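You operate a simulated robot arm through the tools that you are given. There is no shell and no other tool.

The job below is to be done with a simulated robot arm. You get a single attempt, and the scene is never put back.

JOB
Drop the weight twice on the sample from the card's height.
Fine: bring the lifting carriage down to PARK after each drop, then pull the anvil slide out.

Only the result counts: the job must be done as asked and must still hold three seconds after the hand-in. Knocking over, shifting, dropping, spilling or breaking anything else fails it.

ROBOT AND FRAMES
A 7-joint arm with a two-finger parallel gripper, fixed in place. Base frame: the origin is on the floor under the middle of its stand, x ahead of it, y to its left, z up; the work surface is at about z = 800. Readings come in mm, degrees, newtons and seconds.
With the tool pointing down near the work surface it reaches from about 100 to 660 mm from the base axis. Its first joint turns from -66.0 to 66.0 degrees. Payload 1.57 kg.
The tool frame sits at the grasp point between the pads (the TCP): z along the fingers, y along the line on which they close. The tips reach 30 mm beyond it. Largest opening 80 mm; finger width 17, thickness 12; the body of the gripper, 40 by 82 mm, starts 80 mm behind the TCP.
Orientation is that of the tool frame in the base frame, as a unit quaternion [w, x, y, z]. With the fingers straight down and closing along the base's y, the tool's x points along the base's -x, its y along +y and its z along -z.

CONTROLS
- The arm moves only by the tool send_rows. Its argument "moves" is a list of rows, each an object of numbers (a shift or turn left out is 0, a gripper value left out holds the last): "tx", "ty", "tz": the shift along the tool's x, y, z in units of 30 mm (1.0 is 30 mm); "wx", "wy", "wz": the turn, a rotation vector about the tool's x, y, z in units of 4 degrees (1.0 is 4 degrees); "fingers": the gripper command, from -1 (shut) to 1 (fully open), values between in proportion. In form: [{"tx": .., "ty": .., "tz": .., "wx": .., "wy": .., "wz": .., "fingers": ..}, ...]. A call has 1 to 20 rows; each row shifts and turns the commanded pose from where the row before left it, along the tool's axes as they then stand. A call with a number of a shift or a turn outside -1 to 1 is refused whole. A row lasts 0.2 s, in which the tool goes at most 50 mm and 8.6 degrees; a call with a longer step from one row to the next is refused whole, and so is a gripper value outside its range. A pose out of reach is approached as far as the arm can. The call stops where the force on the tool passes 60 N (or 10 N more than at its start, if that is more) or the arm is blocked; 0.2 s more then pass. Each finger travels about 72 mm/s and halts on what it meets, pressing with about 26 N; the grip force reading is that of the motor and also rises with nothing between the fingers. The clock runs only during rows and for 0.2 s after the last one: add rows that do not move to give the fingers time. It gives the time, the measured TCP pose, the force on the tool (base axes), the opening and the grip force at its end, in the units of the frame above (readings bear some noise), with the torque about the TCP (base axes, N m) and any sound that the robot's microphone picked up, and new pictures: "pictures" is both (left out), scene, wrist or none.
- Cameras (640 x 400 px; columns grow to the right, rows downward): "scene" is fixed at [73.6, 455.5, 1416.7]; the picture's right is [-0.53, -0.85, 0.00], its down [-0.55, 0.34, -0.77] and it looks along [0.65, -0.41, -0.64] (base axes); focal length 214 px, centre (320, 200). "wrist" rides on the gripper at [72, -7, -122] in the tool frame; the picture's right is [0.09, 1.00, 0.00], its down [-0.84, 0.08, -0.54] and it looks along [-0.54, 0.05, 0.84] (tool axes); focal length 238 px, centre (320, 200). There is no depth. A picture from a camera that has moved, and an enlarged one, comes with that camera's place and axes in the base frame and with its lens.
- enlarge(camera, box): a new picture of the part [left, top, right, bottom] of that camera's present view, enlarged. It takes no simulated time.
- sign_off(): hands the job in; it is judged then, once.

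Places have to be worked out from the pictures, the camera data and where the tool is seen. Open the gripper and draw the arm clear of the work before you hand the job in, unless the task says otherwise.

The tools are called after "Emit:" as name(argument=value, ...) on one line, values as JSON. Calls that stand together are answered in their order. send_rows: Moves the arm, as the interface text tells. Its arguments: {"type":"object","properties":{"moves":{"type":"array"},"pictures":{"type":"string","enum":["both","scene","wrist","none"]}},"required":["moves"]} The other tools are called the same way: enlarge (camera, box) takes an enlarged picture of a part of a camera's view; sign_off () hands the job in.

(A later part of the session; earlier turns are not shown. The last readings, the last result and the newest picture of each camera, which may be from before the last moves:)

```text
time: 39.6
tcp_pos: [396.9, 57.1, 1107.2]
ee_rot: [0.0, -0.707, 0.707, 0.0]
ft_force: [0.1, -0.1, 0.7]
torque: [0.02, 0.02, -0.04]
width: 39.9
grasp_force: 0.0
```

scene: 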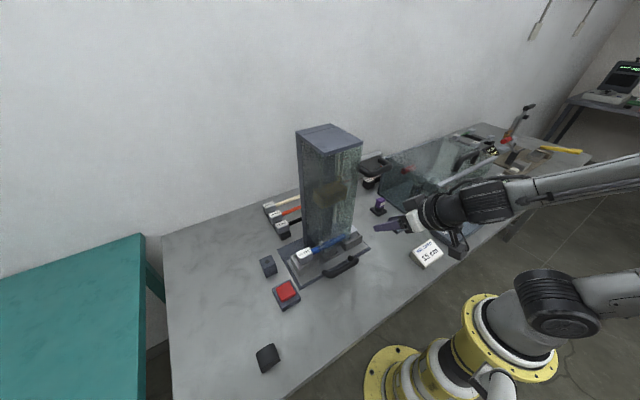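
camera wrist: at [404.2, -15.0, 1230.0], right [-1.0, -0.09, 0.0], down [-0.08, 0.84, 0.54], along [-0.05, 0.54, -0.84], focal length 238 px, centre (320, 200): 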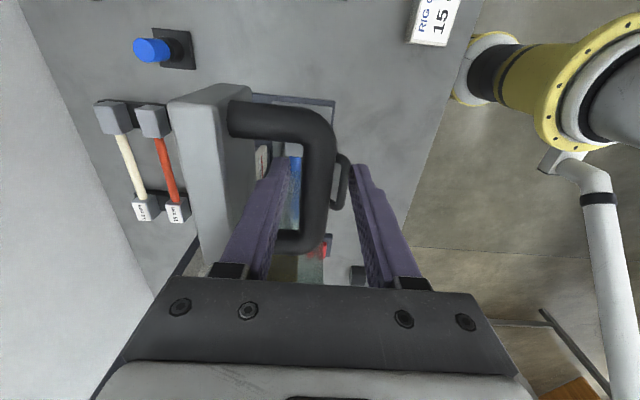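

TCP x is ~397 while the bar settled the grip at ~399.5–400 before; I'll shift +x by 2.5 mm and close.

Emit:
send_rows(moves=[{"ty": -0.085}, {"fingers": -1}, {}, {}], pictures="none")

Emit:
send_rows(moves=[{}], pictures="none")

```text
time: 40.6
tcp_pos: [399.4, 58.9, 1107.5]
ee_rot: [0.0, 0.708, -0.707, 0.0]
ft_force: [3.8, 0.3, -1.6]
torque: [0.1, 0.0, 0.62]
width: 17.8
grasp_force: 32.9
```

```text
time: 41.0
tcp_pos: [399.9, 57.5, 1107.6]
ee_rot: [0.0, -0.707, 0.707, 0.001]
ft_force: [4.1, -1.0, -2.1]
torque: [-0.03, -0.05, 0.61]
width: 17.8
grasp_force: 33.1
```

Gripped at z≈1107.5 with little load. I'll raise by a small command and read the result.

Emit:
send_rows(moves=[{"tz": -0.07}, {"tz": -0.06}, {}, {}], pictures="none")

Emit:
send_rows(moves=[{}], pictures="none")

```text
time: 42.0
tcp_pos: [400.2, 57.5, 1109.8]
ee_rot: [0.0, -0.707, 0.708, 0.0]
ft_force: [11.6, 2.4, -10.7]
torque: [-0.05, 0.09, 0.58]
width: 17.7
grasp_force: 32.6
```

```text
time: 42.4
tcp_pos: [400.1, 58.2, 1110.5]
ee_rot: [0.0, -0.707, 0.707, 0.0]
ft_force: [12.8, 3.8, -9.8]
torque: [0.04, -0.01, 0.61]
width: 17.7
grasp_force: 33.0
```

Now at z≈1110.2 (+2.6 mm, ~152.5 mm above start). I'll relax the load slightly and open the fingers.

Emit:
send_rows(moves=[{"tz": 0.04}, {}, {"fingers": -0.4}, {"fingers": 0.0}, {}, {}], pictures="none")

Emit:
enlarge(camera="scene", box=[330, 140, 380, 190])

```text
time: 43.8
tcp_pos: [399.4, 56.8, 1109.0]
ee_rot: [0.001, 0.707, -0.707, 0.0]
ft_force: [0.4, 0.0, 0.0]
torque: [-0.01, 0.0, -0.01]
width: 40.3
grasp_force: 0.1
```

```text
8.00 times, centred on (355, 165) of scene
camera zoom: at [73.6, 455.5, 1416.7], right [-0.53, -0.85, 0.0], down [-0.55, 0.34, -0.77], along [0.65, -0.41, -0.64], focal length 1716 px, centre (40, 480)
```

zoom: 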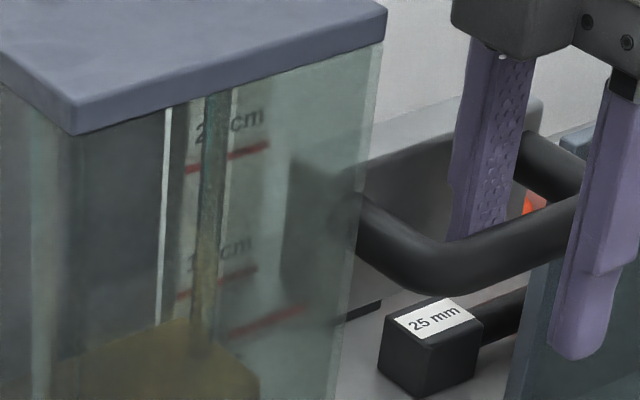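

Emit:
enlarge(camera="scene", box=[348, 168, 372, 183])

```text
16.00 times, centred on (360, 176) of scene
camera zoom: at [73.6, 455.5, 1416.7], right [-0.53, -0.85, 0.0], down [-0.55, 0.34, -0.77], along [0.65, -0.41, -0.64], focal length 3432 px, centre (-320, 592)
```

zoom: 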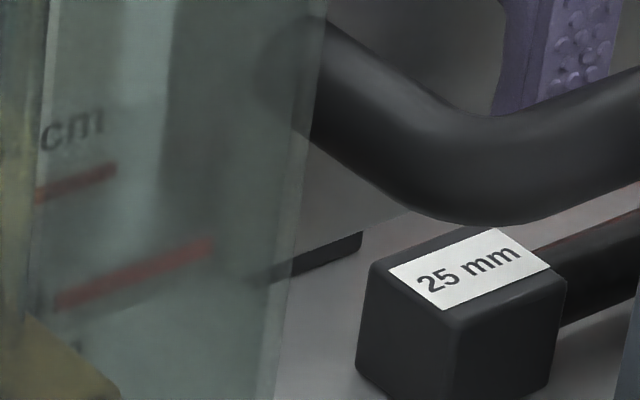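

The pointer rose only about 1.5 mm (now ~3.5 mm under the line). The fingers are still around the bar, so I'll close again and nudge up another small amount, releasing without lowering first.

Emit:
send_rows(moves=[{"fingers": -1}, {}, {}, {"tz": -0.09}, {}, {}], pictures="none")

Emit:
send_rows(moves=[{"fingers": -0.4}, {"fingers": 0.0}, {}, {}], pictures="none")

Emit:
enlarge(camera="scene", box=[348, 168, 372, 183])

```text
time: 45.2
tcp_pos: [400.3, 56.8, 1111.8]
ee_rot: [0.0, 0.707, -0.707, 0.0]
ft_force: [7.0, 3.7, -9.8]
torque: [-0.24, 0.1, 0.57]
width: 17.8
grasp_force: 32.8
```

```text
time: 46.2
tcp_pos: [399.5, 57.6, 1111.4]
ee_rot: [0.0, -0.707, 0.707, 0.0]
ft_force: [0.7, 0.7, 0.0]
torque: [-0.01, -0.01, -0.01]
width: 40.1
grasp_force: 0.0
```

```text
16.00 times, centred on (360, 176) of scene
camera zoom: at [73.6, 455.5, 1416.7], right [-0.53, -0.85, 0.0], down [-0.55, 0.34, -0.77], along [0.65, -0.41, -0.64], focal length 3432 px, centre (-320, 592)
```

zoom: 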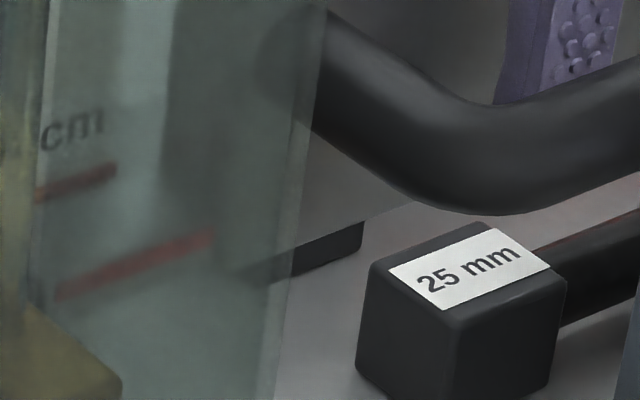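

The pointer is now about 2 mm below the 15 cm line's centre (≈153 mm above its start) — good. I'll withdraw up and back, then turn the hand to yaw 0 on the way to the red release button at about (376, 377, 830).

Emit:
send_rows(moves=[{"tz": -0.8}, {"tz": -1}, {"tz": -0.4}, {"ty": 0.93}, {"ty": 0.93}, {"ty": 0.93}, {"ty": 0.93}, {"wz": 1, "fingers": -1}, {"wz": 1}, {"wz": 1}, {"wz": 1}, {"wz": 1}, {"wz": 1}, {"wz": 1}, {"wz": 1}, {"wz": 1}, {"wz": 1}, {"wz": 1}, {"wz": 1}, {"wz": 1}], pictures="none")

Emit:
send_rows(moves=[{"wz": 1}, {"wz": 1}, {"wz": 1}, {"wz": 1}, {"wz": 1}, {"wz": 1}, {"wz": 1}, {"wz": 1}, {"wz": 1}, {"wz": 0.5}, {"ty": 1}, {"ty": 1}, {"ty": 1}, {"ty": 1}, {"ty": 1}, {"ty": 1}, {"ty": 1}, {"ty": 1}, {"ty": 1}, {"ty": 1}])

```text
time: 50.4
tcp_pos: [289.6, 57.0, 1177.8]
ee_rot: [0.0, -0.324, 0.946, 0.0]
ft_force: [0.0, -0.3, -0.5]
torque: [-0.01, -0.01, 0.01]
width: 0.1
grasp_force: 21.3
```

```text
time: 54.6
tcp_pos: [289.7, 357.5, 1178.2]
ee_rot: [0.001, 0.0, 1.0, -0.001]
ft_force: [0.4, 0.5, 0.6]
torque: [0.03, 0.0, 0.01]
width: 0.0
grasp_force: 20.9
camera wrist: at [218.3, 349.7, 1300.4], right [-0.09, 1.0, 0.0], down [0.84, 0.08, 0.54], along [0.54, 0.05, -0.84], focal length 238 px, centre (320, 200)
```

scene: 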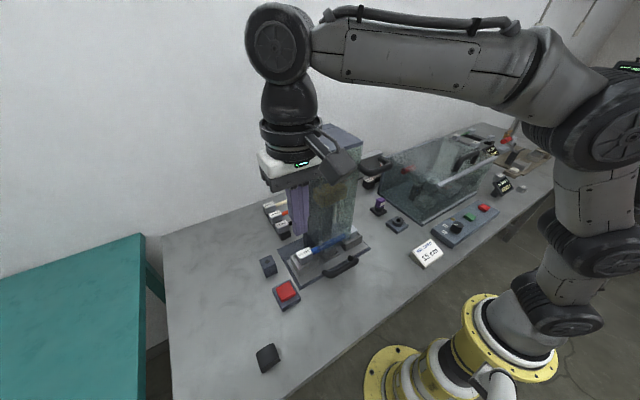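
wrist: 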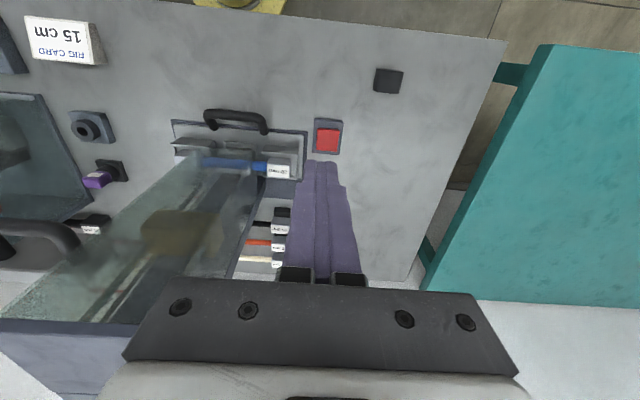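

The button is directly below-ahead; triangulated at about (373.5, 377, 830). I'll descend to hover with closed fingertips ~40 mm above it.

Emit:
send_rows(moves=[{"tx": -0.4, "ty": 0.1, "tz": 0.7}, {"tx": -0.4, "ty": 0.1, "tz": 0.9}, {"tx": -0.4, "ty": 0.1, "tz": 0.9}, {"tx": -0.4, "ty": 0.1, "tz": 0.9}, {"tx": -0.4, "ty": 0.1, "tz": 0.9}, {"tx": -0.4, "ty": 0.1, "tz": 0.9}, {"tx": -0.4, "ty": 0.05, "tz": 0.9}, {"tz": 0.9}, {"tz": 0.9}, {"tz": 0.9}, {}])

Emit:
enlarge(camera="wrist", box=[240, 60, 440, 200])

Emit:
enlarge(camera="scene", box=[250, 220, 350, 320])

```text
time: 57.0
tcp_pos: [372.4, 375.9, 913.1]
ee_rot: [0.0, 0.0, 1.0, 0.0]
ft_force: [0.0, -0.4, 0.6]
torque: [0.02, -0.01, -0.02]
width: 0.0
grasp_force: 21.7
camera wrist: at [301.5, 368.3, 1035.8], right [-0.09, 1.0, 0.0], down [0.84, 0.08, 0.54], along [0.54, 0.05, -0.84], focal length 238 px, centre (320, 200)
```

scene: 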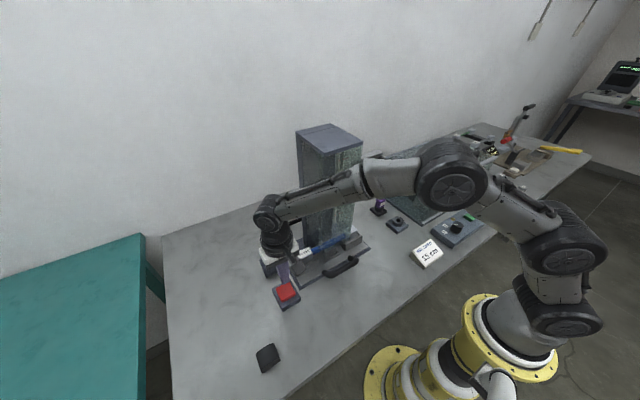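
wrist: 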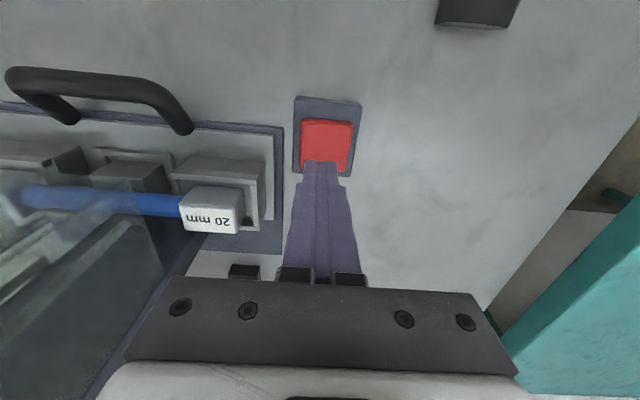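

```text
2.86 times, centred on (340, 130) of wrist
camera zoom: at [301.5, 368.3, 1035.8], right [-0.09, 1.0, 0.0], down [0.84, 0.08, 0.54], along [0.54, 0.05, -0.84], focal length 681 px, centre (263, 400)
```

zoom: 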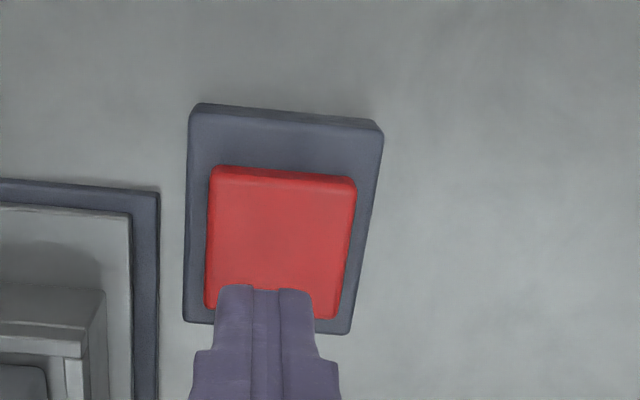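

```text
4.00 times, centred on (300, 270) of scene
camera zoom: at [73.6, 455.5, 1416.7], right [-0.53, -0.85, 0.0], down [-0.55, 0.34, -0.77], along [0.65, -0.41, -0.64], focal length 858 px, centre (400, -80)
```

zoom: 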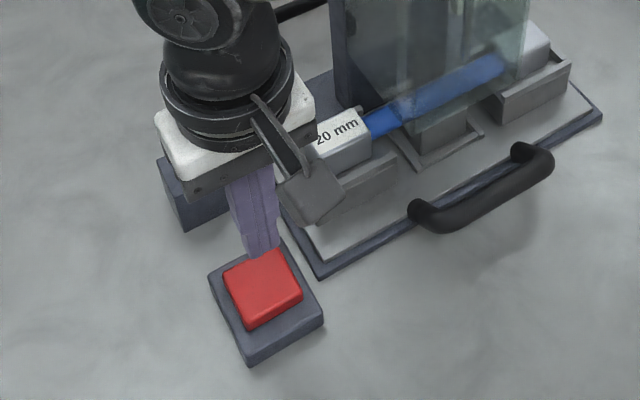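

The button centre is near (376.5, 380); I'm offset by ~4 mm in x and y. I'll correct and descend to just above the cap.

Emit:
send_rows(moves=[{"tx": -0.13, "ty": 0.13, "tz": 0.5}, {"tz": 0.5}, {"tz": 0.4}, {}], pictures="both")

```text
time: 58.0
tcp_pos: [378.3, 378.2, 871.4]
ee_rot: [0.0, 0.0, 1.0, 0.0]
ft_force: [-0.5, 0.5, 0.9]
torque: [0.01, -0.03, -0.02]
width: 0.1
grasp_force: 21.6
camera wrist: at [306.0, 371.4, 994.0], right [-0.09, 1.0, 0.0], down [0.84, 0.08, 0.54], along [0.54, 0.05, -0.84], focal length 238 px, centre (320, 200)
```

scene: 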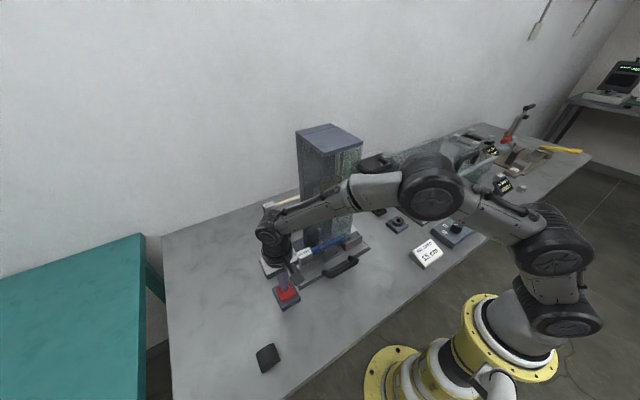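
wrist: 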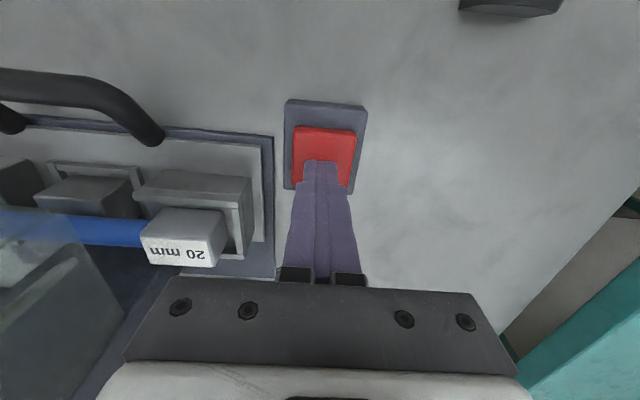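

Tips are ~10 mm above the cap and centred. I'll press down in 3 mm steps watching for force and sound.

Emit:
send_rows(moves=[{"tz": 0.1}, {"tz": 0.1}, {"tz": 0.1}, {"tz": 0.1}], pictures="none")

```text
time: 59.0
tcp_pos: [376.8, 379.2, 860.5]
ee_rot: [0.0, 0.0, 1.0, 0.0]
ft_force: [-0.2, -1.1, 3.2]
torque: [-0.04, 0.04, -0.03]
width: 0.2
grasp_force: 21.8
heard: click
```

A click was heard with light contact. Let me look at the weight in the tower before pressing any further.

Emit:
enlarge(camera="scene", box=[280, 120, 400, 270])

Emit:
enlarge(camera="wrist", box=[0, 60, 400, 290])

```text
2.67 times, centred on (340, 195) of scene
camera zoom: at [73.5, 455.4, 1416.7], right [-0.53, -0.85, 0.0], down [-0.55, 0.34, -0.77], along [0.65, -0.41, -0.64], focal length 572 px, centre (267, 213)
```

zoom: 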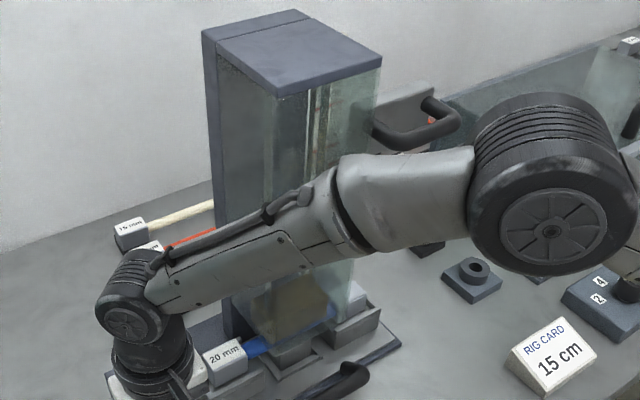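

```text
1.60 times, centred on (200, 175) of wrist
camera zoom: at [306.0, 372.1, 982.9], right [-0.09, 1.0, 0.0], down [0.84, 0.08, 0.54], along [0.54, 0.05, -0.84], focal length 381 px, centre (512, 240)
```

zoom: 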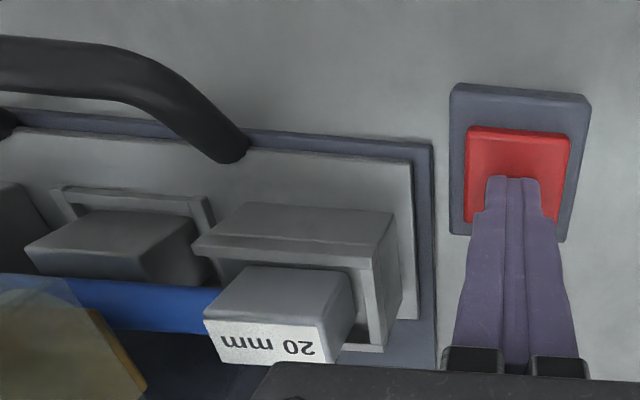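

The weight now rests on the blue sample at the bottom while the carriage stayed up: drop one is done. I'll lift off the button and travel back towards the carriage, turning the hand to yaw 90°.

Emit:
send_rows(moves=[{"tz": -0.7}, {"tz": -0.9}, {"tz": -0.9}, {"tz": -0.9, "tx": 0.4}, {"tz": -0.9, "tx": 0.4}, {"tz": -0.9, "tx": 0.4}, {"tz": -0.9, "tx": 0.4}, {"tz": -0.9, "tx": 0.4}, {"tz": -0.9, "tx": 0.4}, {"tz": -0.9, "tx": 0.4}, {"tz": -0.9}, {"tz": -0.8}, {"ty": -1}, {"ty": -1}, {"ty": -1}, {"ty": -1}, {"ty": -1}, {"ty": -1}, {"ty": -1}, {"ty": -1}], pictures="none")

Emit:
send_rows(moves=[{"ty": -1}, {"ty": -0.9}, {"ty": -0.8}, {"wz": -1}, {"wz": -1}, {"wz": -1}, {"wz": -1}, {"wz": -1}, {"wz": -1}, {"wz": -1}, {"wz": -1}, {"wz": -1}, {"wz": -1}, {"wz": -1}, {"wz": -1}, {"wz": -1}, {"wz": -1}, {"wz": -1}, {"wz": -1}, {"wz": -1}], pictures="none")

Emit:
send_rows(moves=[{"wz": -1, "fingers": 0.0}, {"wz": -1}, {"wz": -1}, {"wz": -1}, {"wz": -1}, {"wz": -0.5}, {}], pictures="both")

```text
time: 63.2
tcp_pos: [291.8, 141.6, 1175.9]
ee_rot: [0.0, 0.0, 1.0, 0.0]
ft_force: [-0.1, 0.5, 0.3]
torque: [0.02, -0.02, -0.02]
width: 0.0
grasp_force: 21.3
```

```text
time: 67.4
tcp_pos: [294.2, 57.8, 1174.2]
ee_rot: [0.0, -0.56, 0.829, 0.0]
ft_force: [-0.4, 0.4, 0.7]
torque: [-0.01, 0.04, 0.03]
width: 0.2
grasp_force: 21.1
```

```text
time: 69.0
tcp_pos: [292.1, 58.2, 1176.4]
ee_rot: [0.001, 0.707, -0.707, 0.0]
ft_force: [-0.8, 0.3, -0.1]
torque: [-0.02, 0.0, 0.02]
width: 40.0
grasp_force: 0.1
camera wrist: at [300.0, -13.9, 1297.5], right [-1.0, -0.09, 0.0], down [-0.08, 0.84, 0.54], along [-0.05, 0.54, -0.84], focal length 238 px, centre (320, 200)
```

scene: 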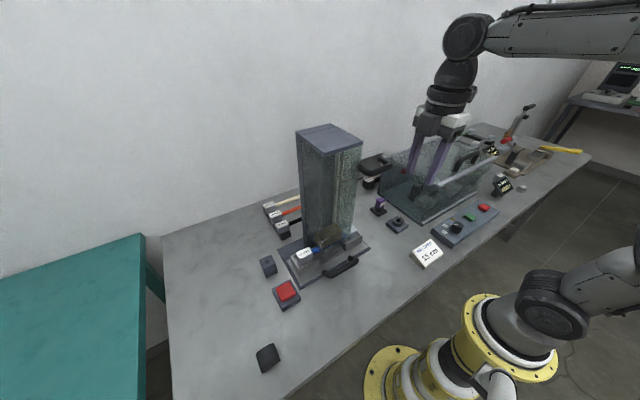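
wrist: 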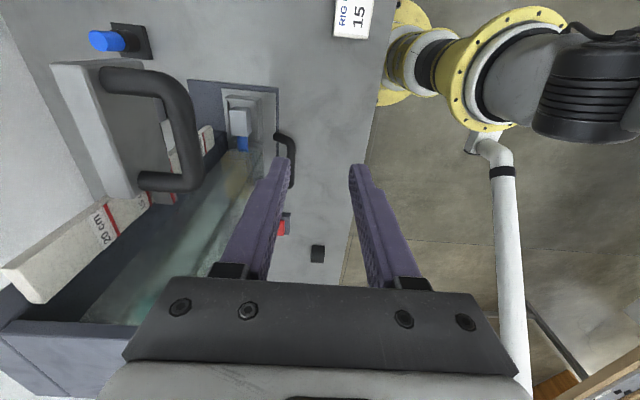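

Emit:
enlarge(camera="scene", box=[270, 130, 410, 290])

Emit:
enlarge(camera="scene", box=[348, 168, 372, 183])

Emit:
enlarge(camera="wrist", box=[40, 50, 240, 290])

```text
2.50 times, centred on (340, 210) of scene
camera zoom: at [73.6, 455.5, 1416.7], right [-0.53, -0.85, 0.0], down [-0.55, 0.34, -0.77], along [0.65, -0.41, -0.64], focal length 536 px, centre (270, 175)
```

zoom: 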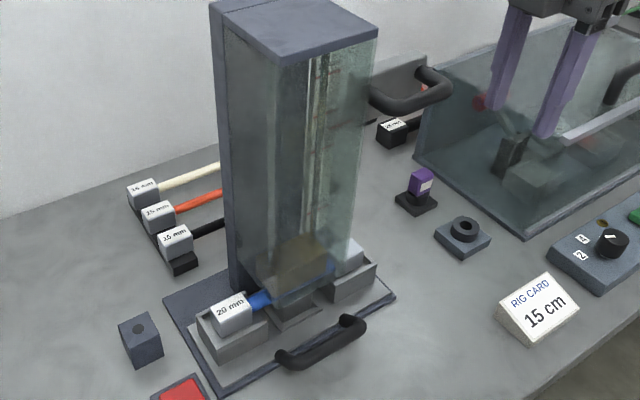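

```text
16.00 times, centred on (360, 176) of scene
camera zoom: at [73.6, 455.5, 1416.7], right [-0.53, -0.85, 0.0], down [-0.55, 0.34, -0.77], along [0.65, -0.41, -0.64], focal length 3432 px, centre (-320, 592)
```

zoom: 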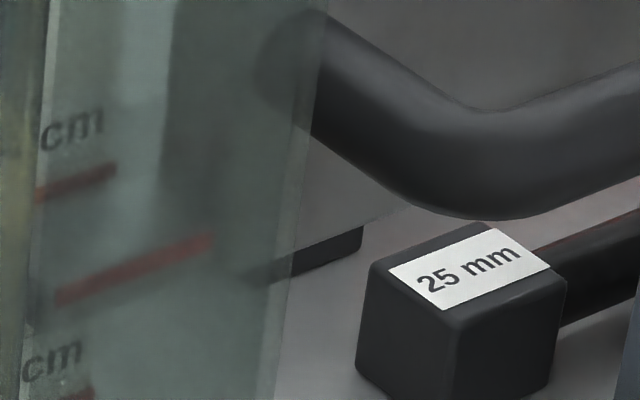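

```text
1.67 times, centred on (140, 170) of wrist
camera zoom: at [300.0, -13.9, 1297.5], right [-1.0, -0.09, 0.0], down [-0.08, 0.84, 0.54], along [-0.05, 0.54, -0.84], focal length 397 px, centre (620, 250)
```

zoom: 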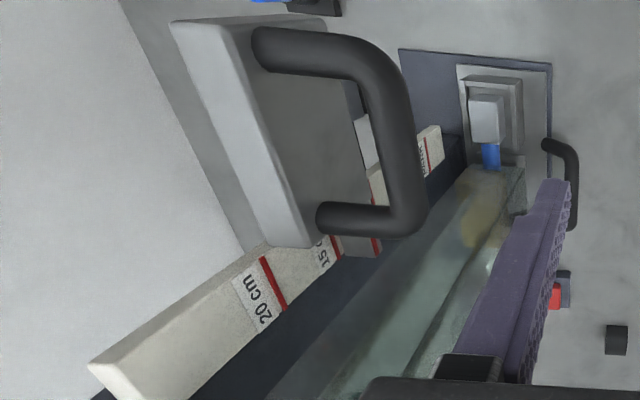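

The weight rests on the sample and the carriage still stands at the 15 cm position. I'll move over the handle and lower around it.

Emit:
send_rows(moves=[{"ty": -0.9}, {"ty": -0.9}, {"ty": -0.9}, {"ty": -0.85}, {}, {"tz": 0.5}, {"tz": 0.5}, {"tz": 0.5}, {"tz": 0.4}, {"tz": 0.25}, {}], pictures="wrist")

```text
time: 71.4
tcp_pos: [399.1, 57.6, 1108.3]
ee_rot: [0.0, 0.707, -0.707, 0.0]
ft_force: [-0.5, 0.1, -0.3]
torque: [0.01, -0.01, 0.01]
width: 39.9
grasp_force: 0.0
camera wrist: at [406.8, -14.5, 1231.7], right [-1.0, -0.09, 0.0], down [-0.08, 0.84, 0.54], along [-0.05, 0.54, -0.84], focal length 238 px, centre (320, 200)
```

wrist: 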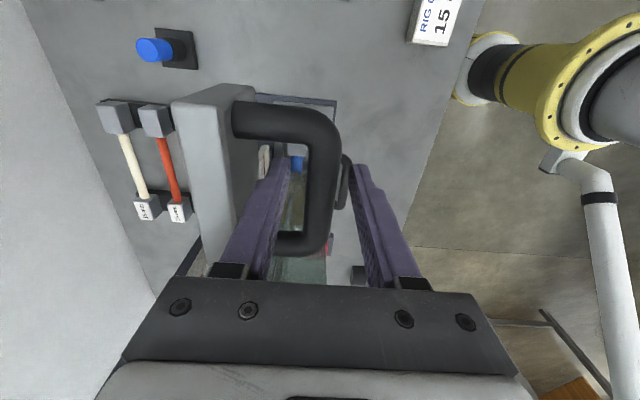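

Fingers are around the bar. I'll close, then lower the carriage slowly by ~140 mm first.

Emit:
send_rows(moves=[{"fingers": -1}, {}, {}, {"tz": 0.2}, {"tz": 0.4}, {"tz": 0.4}, {"tz": 0.4}, {"tz": 0.4}, {"tz": 0.4}, {"tz": 0.4}, {"tz": 0.4}, {"tz": 0.4}, {"tz": 0.4}, {"tz": 0.4}, {"tz": 0.3}, {}], pictures="both")

```text
time: 74.8
tcp_pos: [400.2, 57.1, 975.8]
ee_rot: [-0.001, -0.707, 0.707, -0.001]
ft_force: [2.6, -13.2, -1.4]
torque: [-0.21, -0.08, 0.52]
width: 18.1
grasp_force: 32.1
camera wrist: at [407.4, -14.3, 1098.9], right [-1.0, -0.09, 0.0], down [-0.08, 0.84, 0.54], along [-0.05, 0.54, -0.84], focal length 238 px, centre (320, 200)
```

scene: 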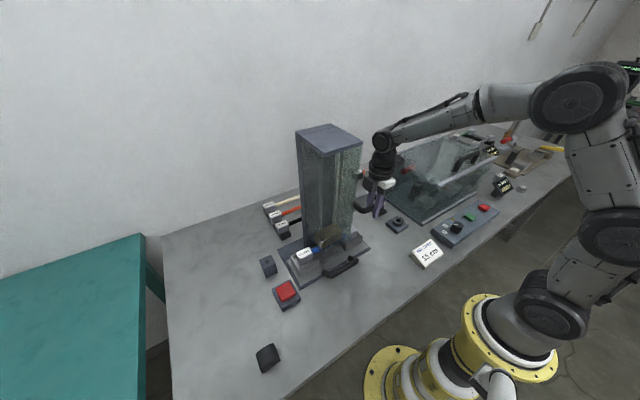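
wrist: 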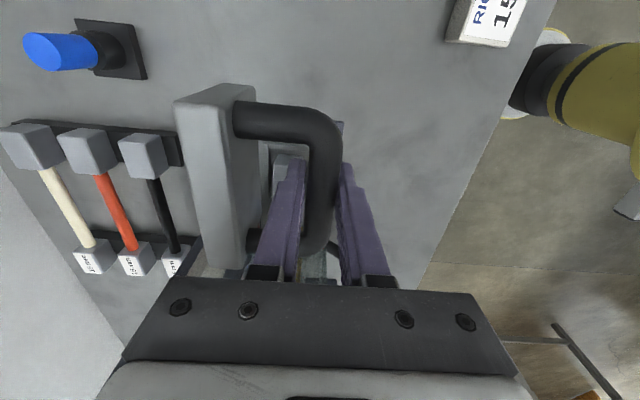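

Down 132.5 mm with almost no vertical load. I'll continue in small steps towards the bottom stop (expected TCP z≈955.5), watching the force.

Emit:
send_rows(moves=[{"tz": 0.15}, {"tz": 0.15}, {"tz": 0.1}, {"tz": 0.1}, {}], pictures="none")

Emit:
send_rows(moves=[{"tz": 0.07}, {"tz": 0.07}, {}], pictures="none")

```text
time: 76.0
tcp_pos: [399.6, 57.6, 959.9]
ee_rot: [0.001, 0.707, -0.707, -0.001]
ft_force: [14.2, -9.4, -6.7]
torque: [0.66, 0.05, 0.55]
width: 18.0
grasp_force: 32.7
```

```text
time: 76.8
tcp_pos: [400.5, 58.2, 958.4]
ee_rot: [0.001, -0.707, 0.707, 0.0]
ft_force: [4.9, -12.6, 6.9]
torque: [0.54, 0.05, 0.53]
width: 18.2
grasp_force: 32.5
```

Emit:
send_rows(moves=[{"tz": 0.07}, {}], pictures="none")

Emit:
send_rows(moves=[{"tz": 0.07}, {}], pictures="both")

```text
time: 77.4
tcp_pos: [400.4, 58.5, 956.5]
ee_rot: [-0.001, 0.707, -0.707, 0.001]
ft_force: [-1.1, -6.6, 20.3]
torque: [0.02, 0.0, 0.56]
width: 18.2
grasp_force: 32.3
```

```text
time: 78.0
tcp_pos: [401.3, 59.1, 952.8]
ee_rot: [0.002, -0.707, 0.707, -0.001]
ft_force: [-2.5, -0.8, 24.0]
torque: [0.05, 0.0, 0.55]
width: 18.0
grasp_force: 32.3
camera wrist: at [407.1, -13.1, 1076.1], right [-1.0, -0.09, 0.0], down [-0.08, 0.84, 0.54], along [-0.05, 0.54, -0.84], focal length 238 px, centre (320, 200)
```

scene: 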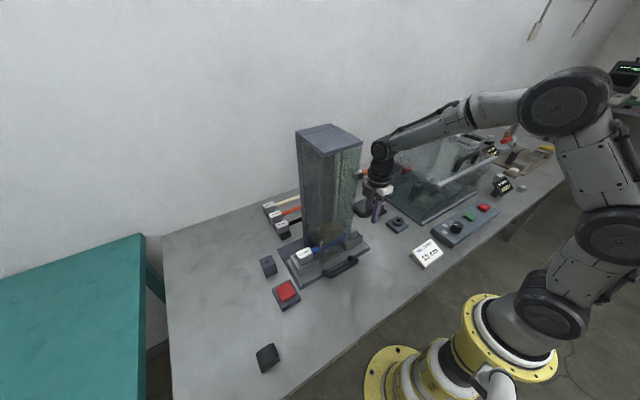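
wrist: 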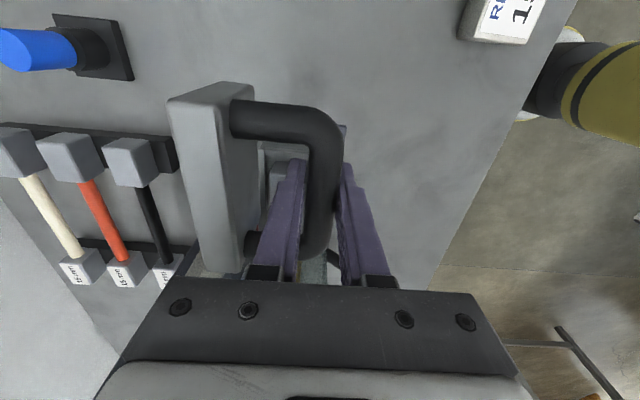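

The bottom stop was reached around z≈957 (force rising to 20–24 N, pads just starting to slip). I'll ease the pressure and look through the guard at the pointer near PARK with the scene camera.

Emit:
send_rows(moves=[{"tz": -0.1}, {}], pictures="none")

Emit:
enlarge(camera="scene", box=[329, 206, 361, 226])

Emit:
enlarge(camera="scene", box=[280, 190, 380, 270])

```text
time: 78.6
tcp_pos: [400.0, 59.0, 953.7]
ee_rot: [0.0, 0.707, -0.707, -0.001]
ft_force: [12.2, 6.9, -0.6]
torque: [0.25, 0.06, 0.57]
width: 17.8
grasp_force: 32.3
```

```text
16.00 times, centred on (345, 216) of scene
camera zoom: at [73.9, 455.7, 1416.6], right [-0.53, -0.85, 0.0], down [-0.55, 0.34, -0.77], along [0.65, -0.41, -0.64], focal length 3432 px, centre (-80, -56)
```

zoom: 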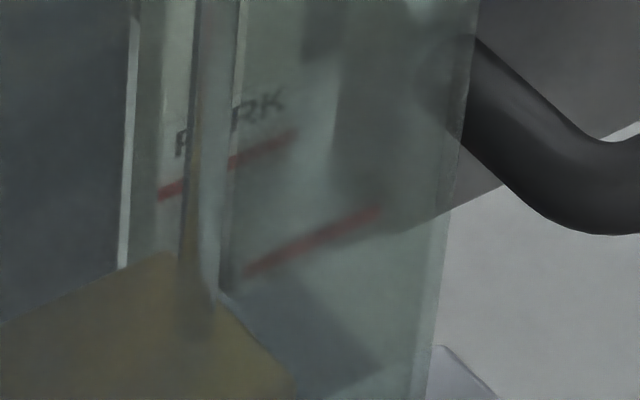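

```text
5.00 times, centred on (330, 230) of scene
camera zoom: at [73.9, 455.7, 1416.6], right [-0.53, -0.85, 0.0], down [-0.55, 0.34, -0.77], along [0.65, -0.41, -0.64], focal length 1072 px, centre (270, 50)
```

zoom: 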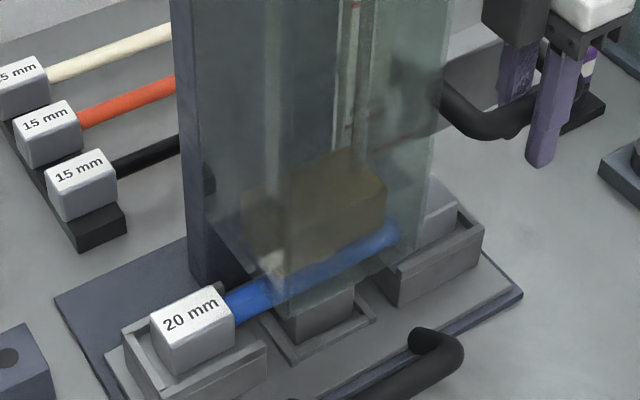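

Pointer strip sits ~4.5 mm under the PARK line at the stop, the same as at the start, so the carriage is fully parked. Now I'll lift again slowly, first ~30 mm, and check that the weight comes along.

Emit:
send_rows(moves=[{"tz": -0.1}, {"tz": -0.2}, {"tz": -0.3}, {"tz": -0.4}, {}], pictures="none")

Emit:
enlarge(camera="scene", box=[280, 190, 380, 270])

```text
time: 79.8
tcp_pos: [400.5, 59.9, 987.4]
ee_rot: [0.0, -0.707, 0.707, 0.0]
ft_force: [9.9, 5.0, -2.7]
torque: [0.56, 0.06, 0.47]
width: 17.8
grasp_force: 31.8
```

```text
5.00 times, centred on (330, 230) of scene
camera zoom: at [73.9, 455.6, 1416.6], right [-0.53, -0.85, 0.0], down [-0.55, 0.34, -0.77], along [0.65, -0.41, -0.64], focal length 1072 px, centre (270, 50)
```

zoom: 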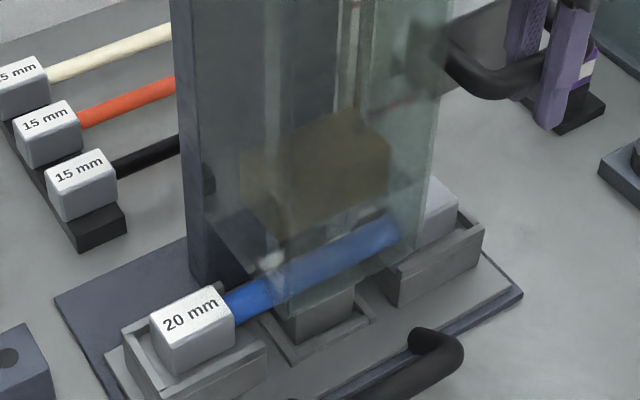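

The weight comes up with the carriage. I'll continue to about 152 mm of lift (TCP z≈1106).

Emit:
send_rows(moves=[{"tz": -0.3}, {"tz": -0.4}, {"tz": -0.4}, {"tz": -0.4}, {"tz": -0.4}, {"tz": -0.4}, {"tz": -0.4}, {"tz": -0.4}, {"tz": -0.4}, {"tz": -0.3}, {"tz": -0.1}, {}, {}], pictures="none")

Emit:
enlarge(camera="scene", box=[348, 168, 372, 183])

```text
time: 82.6
tcp_pos: [399.2, 59.5, 1101.3]
ee_rot: [0.0, 0.707, -0.707, 0.0]
ft_force: [10.6, 19.9, -9.7]
torque: [-0.24, 0.09, 0.58]
width: 17.9
grasp_force: 32.4
```

```text
16.00 times, centred on (360, 176) of scene
camera zoom: at [74.0, 456.1, 1416.4], right [-0.53, -0.85, 0.0], down [-0.55, 0.34, -0.77], along [0.65, -0.41, -0.64], focal length 3432 px, centre (-320, 592)
```

zoom: 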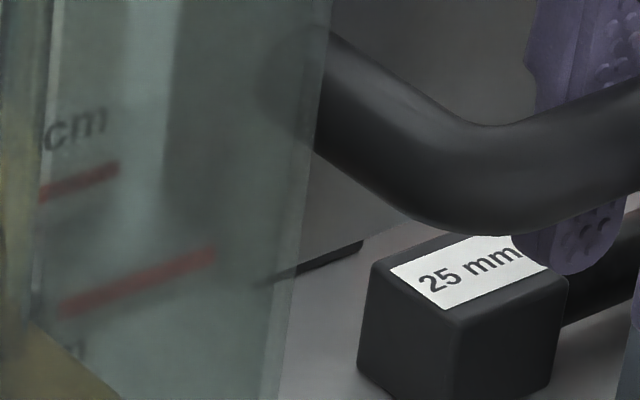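

Lift is ~147.5 mm; compared to drop one the strip is ~13 px (≈3 mm) lower. I'll raise 3.6 mm more and ease the side load.

Emit:
send_rows(moves=[{"tz": -0.07, "tx": -0.04, "ty": -0.03}, {"tz": -0.06, "tx": -0.03}, {}, {}], pictures="none")

Emit:
enlarge(camera="scene", box=[348, 168, 372, 183])

```text
time: 83.6
tcp_pos: [399.4, 59.4, 1105.1]
ee_rot: [0.003, 0.707, -0.707, 0.0]
ft_force: [-2.7, -1.5, -9.1]
torque: [0.4, 0.08, 0.53]
width: 17.9
grasp_force: 32.3
```

```text
16.00 times, centred on (360, 176) of scene
camera zoom: at [73.6, 455.4, 1416.7], right [-0.53, -0.85, 0.0], down [-0.55, 0.34, -0.77], along [0.65, -0.41, -0.64], focal length 3432 px, centre (-320, 592)
```

zoom: 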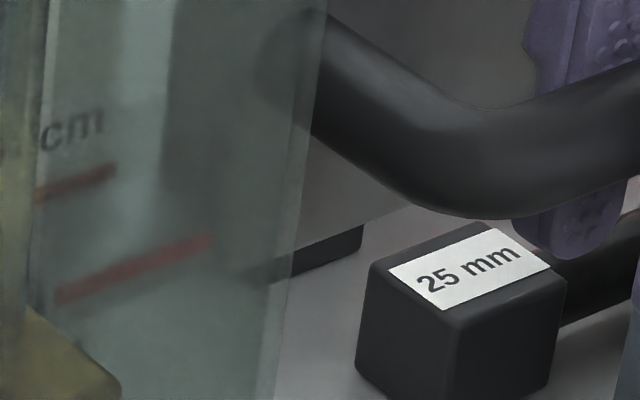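

The pointer now matches the drop-one height (strip vs line offset 73 px, about 2–2.5 mm under centre). Release the handle and confirm it holds.

Emit:
send_rows(moves=[{"fingers": -0.4}, {"fingers": 0.0}, {}, {}], pictures="none")

Emit:
enlarge(camera="scene", box=[348, 168, 372, 183])

```text
time: 84.6
tcp_pos: [401.1, 60.1, 1105.9]
ee_rot: [0.0, 0.707, -0.707, 0.0]
ft_force: [-1.2, -0.7, 0.2]
torque: [0.0, 0.01, 0.02]
width: 39.9
grasp_force: 0.1
```

```text
16.00 times, centred on (360, 176) of scene
camera zoom: at [73.6, 455.5, 1416.7], right [-0.53, -0.85, 0.0], down [-0.55, 0.34, -0.77], along [0.65, -0.41, -0.64], focal length 3432 px, centre (-320, 592)
```

zoom: 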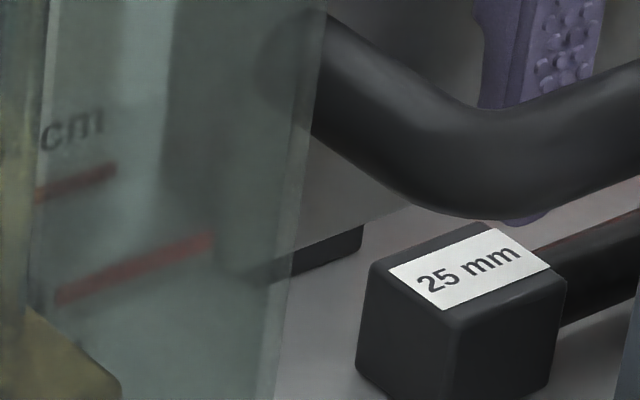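

Holding at the same height. I'll withdraw and travel to the release button by the same safe route.

Emit:
send_rows(moves=[{"tz": -0.8}, {"tz": -1}, {"tz": -0.5}, {"ty": 0.93}, {"ty": 0.93}, {"ty": 0.93}, {"ty": 0.93}, {"wz": 1, "fingers": -1}, {"wz": 1}, {"wz": 1}, {"wz": 1}, {"wz": 1}, {"wz": 1}, {"wz": 1}, {"wz": 1}, {"wz": 1}, {"wz": 1}, {"wz": 1}, {"wz": 1}, {"wz": 1}], pictures="none")

Emit:
send_rows(moves=[{"wz": 1}, {"wz": 1}, {"wz": 1}, {"wz": 1}, {"wz": 1}, {"wz": 1}, {"wz": 1}, {"wz": 1}, {"wz": 1}, {"wz": 0.5}, {"ty": 1}, {"ty": 1}, {"ty": 1}, {"ty": 1}, {"ty": 1}, {"ty": 1}, {"ty": 1}, {"ty": 1}, {"ty": 1}, {"ty": 1}], pictures="none")

Emit:
send_rows(moves=[{"tx": -0.4, "ty": 0.1, "tz": 0.7}, {"tx": -0.4, "ty": 0.1, "tz": 0.9}, {"tx": -0.4, "ty": 0.1, "tz": 0.9}, {"tx": -0.4, "ty": 0.1, "tz": 0.9}, {"tx": -0.4, "ty": 0.1, "tz": 0.9}, {"tx": -0.4, "ty": 0.1, "tz": 0.9}, {"tx": -0.4, "ty": 0.05, "tz": 0.9}, {"tz": 0.9}, {"tz": 0.9}, {"tz": 0.9}, {}], pictures="both")

```text
time: 88.8
tcp_pos: [289.9, 61.6, 1176.3]
ee_rot: [0.0, -0.325, 0.946, 0.0]
ft_force: [0.0, -0.1, 0.5]
torque: [0.0, -0.01, 0.02]
width: 0.1
grasp_force: 21.4
```

```text
time: 93.0
tcp_pos: [285.8, 361.9, 1174.0]
ee_rot: [0.0, 0.0, 1.0, 0.0]
ft_force: [-0.1, -0.4, -0.6]
torque: [0.01, -0.02, 0.01]
width: 0.2
grasp_force: 21.3
```

```text
time: 95.4
tcp_pos: [375.3, 379.5, 912.4]
ee_rot: [0.0, 0.0, 1.0, 0.0]
ft_force: [-0.2, 0.5, -0.6]
torque: [0.0, 0.01, 0.0]
width: 0.0
grasp_force: 21.4
camera wrist: at [304.9, 372.8, 1034.6], right [-0.09, 1.0, 0.0], down [0.84, 0.08, 0.54], along [0.54, 0.05, -0.84], focal length 238 px, centre (320, 200)
```

scene: 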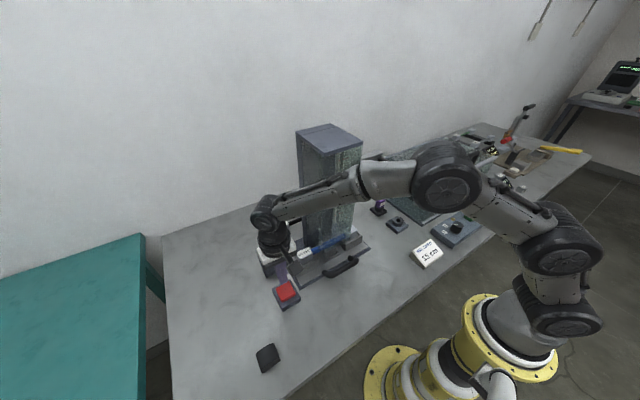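
wrist: 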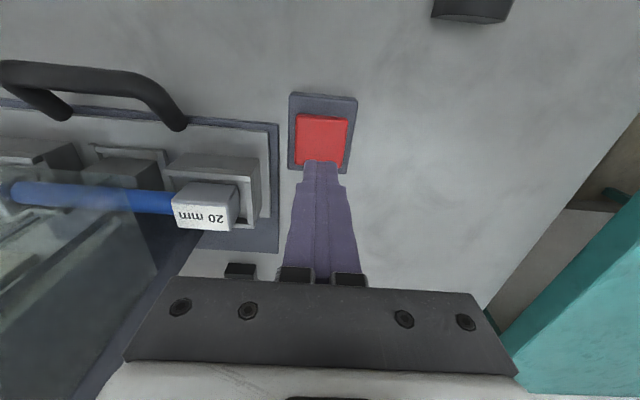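

Centred over the button again. Lower to just above it and press in 3 mm steps as before.

Emit:
send_rows(moves=[{"tz": 0.5}, {"tz": 0.5}, {"tz": 0.35}, {}, {"tz": 0.1}, {"tz": 0.1}], pictures="none")

```text
time: 96.8
tcp_pos: [372.3, 381.2, 864.2]
ee_rot: [0.0, 0.0, 1.0, 0.0]
ft_force: [0.0, 0.7, 1.4]
torque: [-0.03, 0.03, -0.04]
width: 0.2
grasp_force: 21.4
```

Emit:
send_rows(moves=[{"tz": 0.1}, {"tz": 0.07}], pictures="none")

```text
time: 97.4
tcp_pos: [373.6, 380.0, 859.3]
ee_rot: [0.001, 0.0, 1.0, 0.002]
ft_force: [-0.5, 1.0, 4.0]
torque: [0.03, 0.02, 0.0]
width: 0.0
grasp_force: 21.7
heard: click
```

A click again at light force. Let me check whether the weight fell.

Emit:
enlarge(camera="wrist", box=[0, 60, 400, 290])

Emit:
enlarge(camera="scene", box=[280, 120, 400, 270])

```text
1.60 times, centred on (200, 175) of wrist
camera zoom: at [301.6, 373.3, 982.4], right [-0.09, 1.0, 0.0], down [0.84, 0.08, 0.54], along [0.54, 0.05, -0.84], focal length 381 px, centre (512, 240)
```

zoom: 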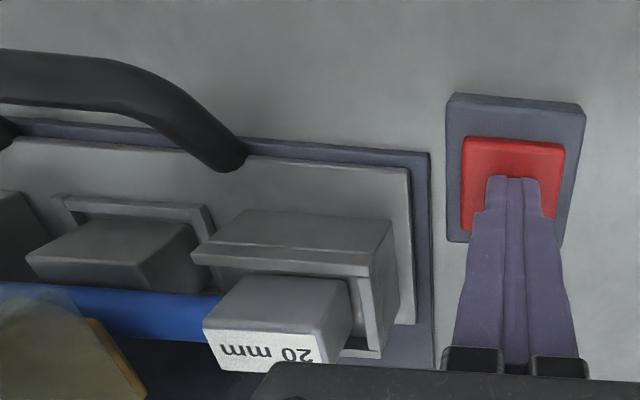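

```text
2.67 times, centred on (340, 195) of scene
camera zoom: at [73.5, 455.5, 1416.7], right [-0.53, -0.85, 0.0], down [-0.55, 0.34, -0.77], along [0.65, -0.41, -0.64], focal length 572 px, centre (267, 213)
```

zoom: 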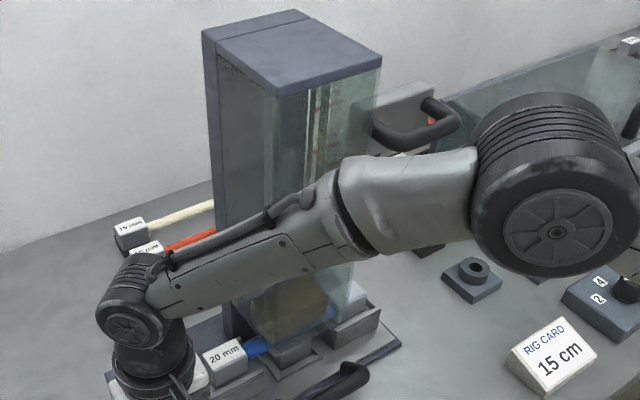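

Drop two is done: the weight is on the sample again and the carriage stayed up. I'll go back to the carriage by the same route to park it.

Emit:
send_rows(moves=[{"tz": -0.7}, {"tz": -0.9}, {"tz": -0.9}, {"tz": -0.9, "tx": 0.4}, {"tz": -0.9, "tx": 0.4}, {"tz": -0.9, "tx": 0.4}, {"tz": -0.9, "tx": 0.4}, {"tz": -0.9, "tx": 0.4}, {"tz": -0.9, "tx": 0.4}, {"tz": -0.9, "tx": 0.4}, {"tz": -0.9}, {"tz": -0.8}, {"ty": -1}, {"ty": -1}, {"ty": -1}, {"ty": -1}, {"ty": -1}, {"ty": -1}, {"ty": -1}, {"ty": -1}], pictures="none")

Emit:
send_rows(moves=[{"ty": -1}, {"ty": -0.9}, {"ty": -0.8}, {"wz": -1}, {"wz": -1}, {"wz": -1}, {"wz": -1}, {"wz": -1}, {"wz": -1}, {"wz": -1}, {"wz": -1}, {"wz": -1}, {"wz": -1}, {"wz": -1}, {"wz": -1}, {"wz": -1}, {"wz": -1}, {"wz": -1}, {"wz": -1}, {"wz": -1}], pictures="none")

Emit:
send_rows(moves=[{"wz": -1, "fingers": 0.0}, {"wz": -1}, {"wz": -1}, {"wz": -1}, {"wz": -1}, {"wz": -0.5}, {}], pictures="both")

```text
time: 101.6
tcp_pos: [287.9, 139.4, 1173.4]
ee_rot: [0.0, 0.0, 1.0, 0.001]
ft_force: [0.0, -0.7, -0.2]
torque: [0.01, 0.0, 0.0]
width: 0.0
grasp_force: 21.9
```

```text
time: 105.8
tcp_pos: [289.2, 59.1, 1174.4]
ee_rot: [-0.001, -0.56, 0.829, 0.001]
ft_force: [0.0, 0.4, -0.9]
torque: [0.02, -0.02, -0.01]
width: 0.0
grasp_force: 21.6
```

```text
time: 107.4
tcp_pos: [289.5, 59.8, 1175.3]
ee_rot: [0.0, 0.708, -0.707, 0.0]
ft_force: [-0.1, -0.5, -0.1]
torque: [-0.02, -0.02, 0.02]
width: 39.9
grasp_force: 0.0
camera wrist: at [296.4, -13.3, 1296.8], right [-1.0, -0.09, 0.0], down [-0.08, 0.84, 0.54], along [-0.05, 0.54, -0.84], focal length 238 px, centre (320, 200)
```

scene: 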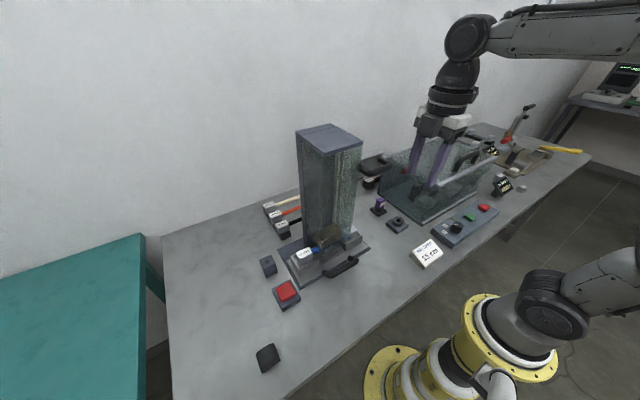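
wrist: 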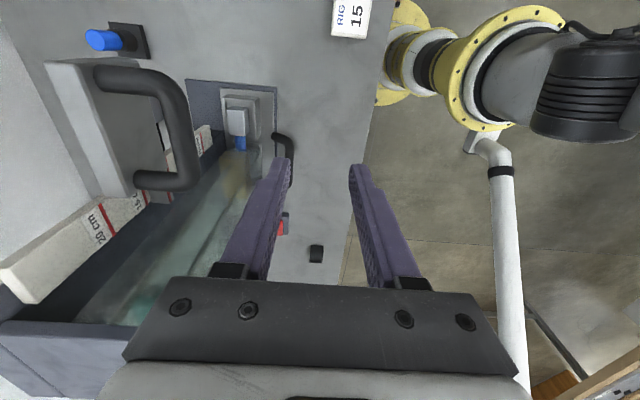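

Weight down, carriage up, tool at yaw 90°. I'll move over the handle and lower around it.

Emit:
send_rows(moves=[{"ty": -0.92}, {"ty": -0.92}, {"ty": -0.92}, {"ty": -0.92}, {}, {"tz": 0.5}, {"tz": 0.5}, {"tz": 0.5}, {"tz": 0.4}, {"tz": 0.25}, {}], pictures="wrist")

```text
time: 109.8
tcp_pos: [399.3, 58.5, 1110.0]
ee_rot: [0.0, -0.707, 0.707, 0.0]
ft_force: [0.3, -0.7, 0.1]
torque: [-0.02, 0.02, 0.02]
width: 40.0
grasp_force: 0.1
camera wrist: at [407.2, -14.5, 1232.6], right [-1.0, -0.09, 0.0], down [-0.08, 0.84, 0.54], along [-0.05, 0.54, -0.84], focal length 238 px, centre (320, 200)
```

wrist: 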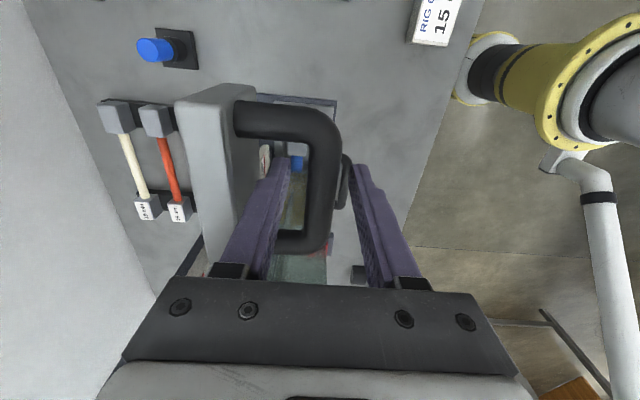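

Fingers straddle the bar. Close and lower the carriage slowly.

Emit:
send_rows(moves=[{"fingers": -1}, {}, {}, {"tz": 0.2}, {"tz": 0.4}, {"tz": 0.4}, {"tz": 0.4}, {"tz": 0.4}, {"tz": 0.4}, {"tz": 0.4}, {"tz": 0.4}, {"tz": 0.4}, {"tz": 0.4}, {"tz": 0.4}, {"tz": 0.3}, {}], pictures="none")

Emit:
send_rows(moves=[{"tz": 0.15}, {"tz": 0.15}, {"tz": 0.1}, {"tz": 0.1}, {}], pictures="none")

```text
time: 113.2
tcp_pos: [399.8, 57.4, 974.1]
ee_rot: [0.0, 0.707, -0.707, 0.001]
ft_force: [3.8, -13.7, -0.6]
torque: [-0.66, -0.08, 0.58]
width: 17.9
grasp_force: 32.6
```

```text
time: 114.4
tcp_pos: [400.4, 59.6, 959.1]
ee_rot: [0.001, 0.708, -0.706, 0.002]
ft_force: [5.5, -23.4, 3.9]
torque: [0.0, 0.02, 0.55]
width: 17.9
grasp_force: 32.4
```

Emit:
send_rows(moves=[{"tz": 0.07, "tx": 0.05}, {}], pictures="none")

Emit:
send_rows(moves=[{"tz": 0.06}, {}], pictures="none")

```text
time: 115.0
tcp_pos: [399.1, 59.2, 960.5]
ee_rot: [-0.001, 0.708, -0.706, 0.001]
ft_force: [-2.8, -9.7, 20.5]
torque: [-0.19, 0.01, 0.59]
width: 17.6
grasp_force: 32.4
```

```text
time: 115.6
tcp_pos: [399.7, 60.0, 956.0]
ee_rot: [0.001, -0.707, 0.707, 0.0]
ft_force: [-4.8, 0.2, 21.7]
torque: [0.03, 0.05, 0.58]
width: 18.5
grasp_force: 33.2
```

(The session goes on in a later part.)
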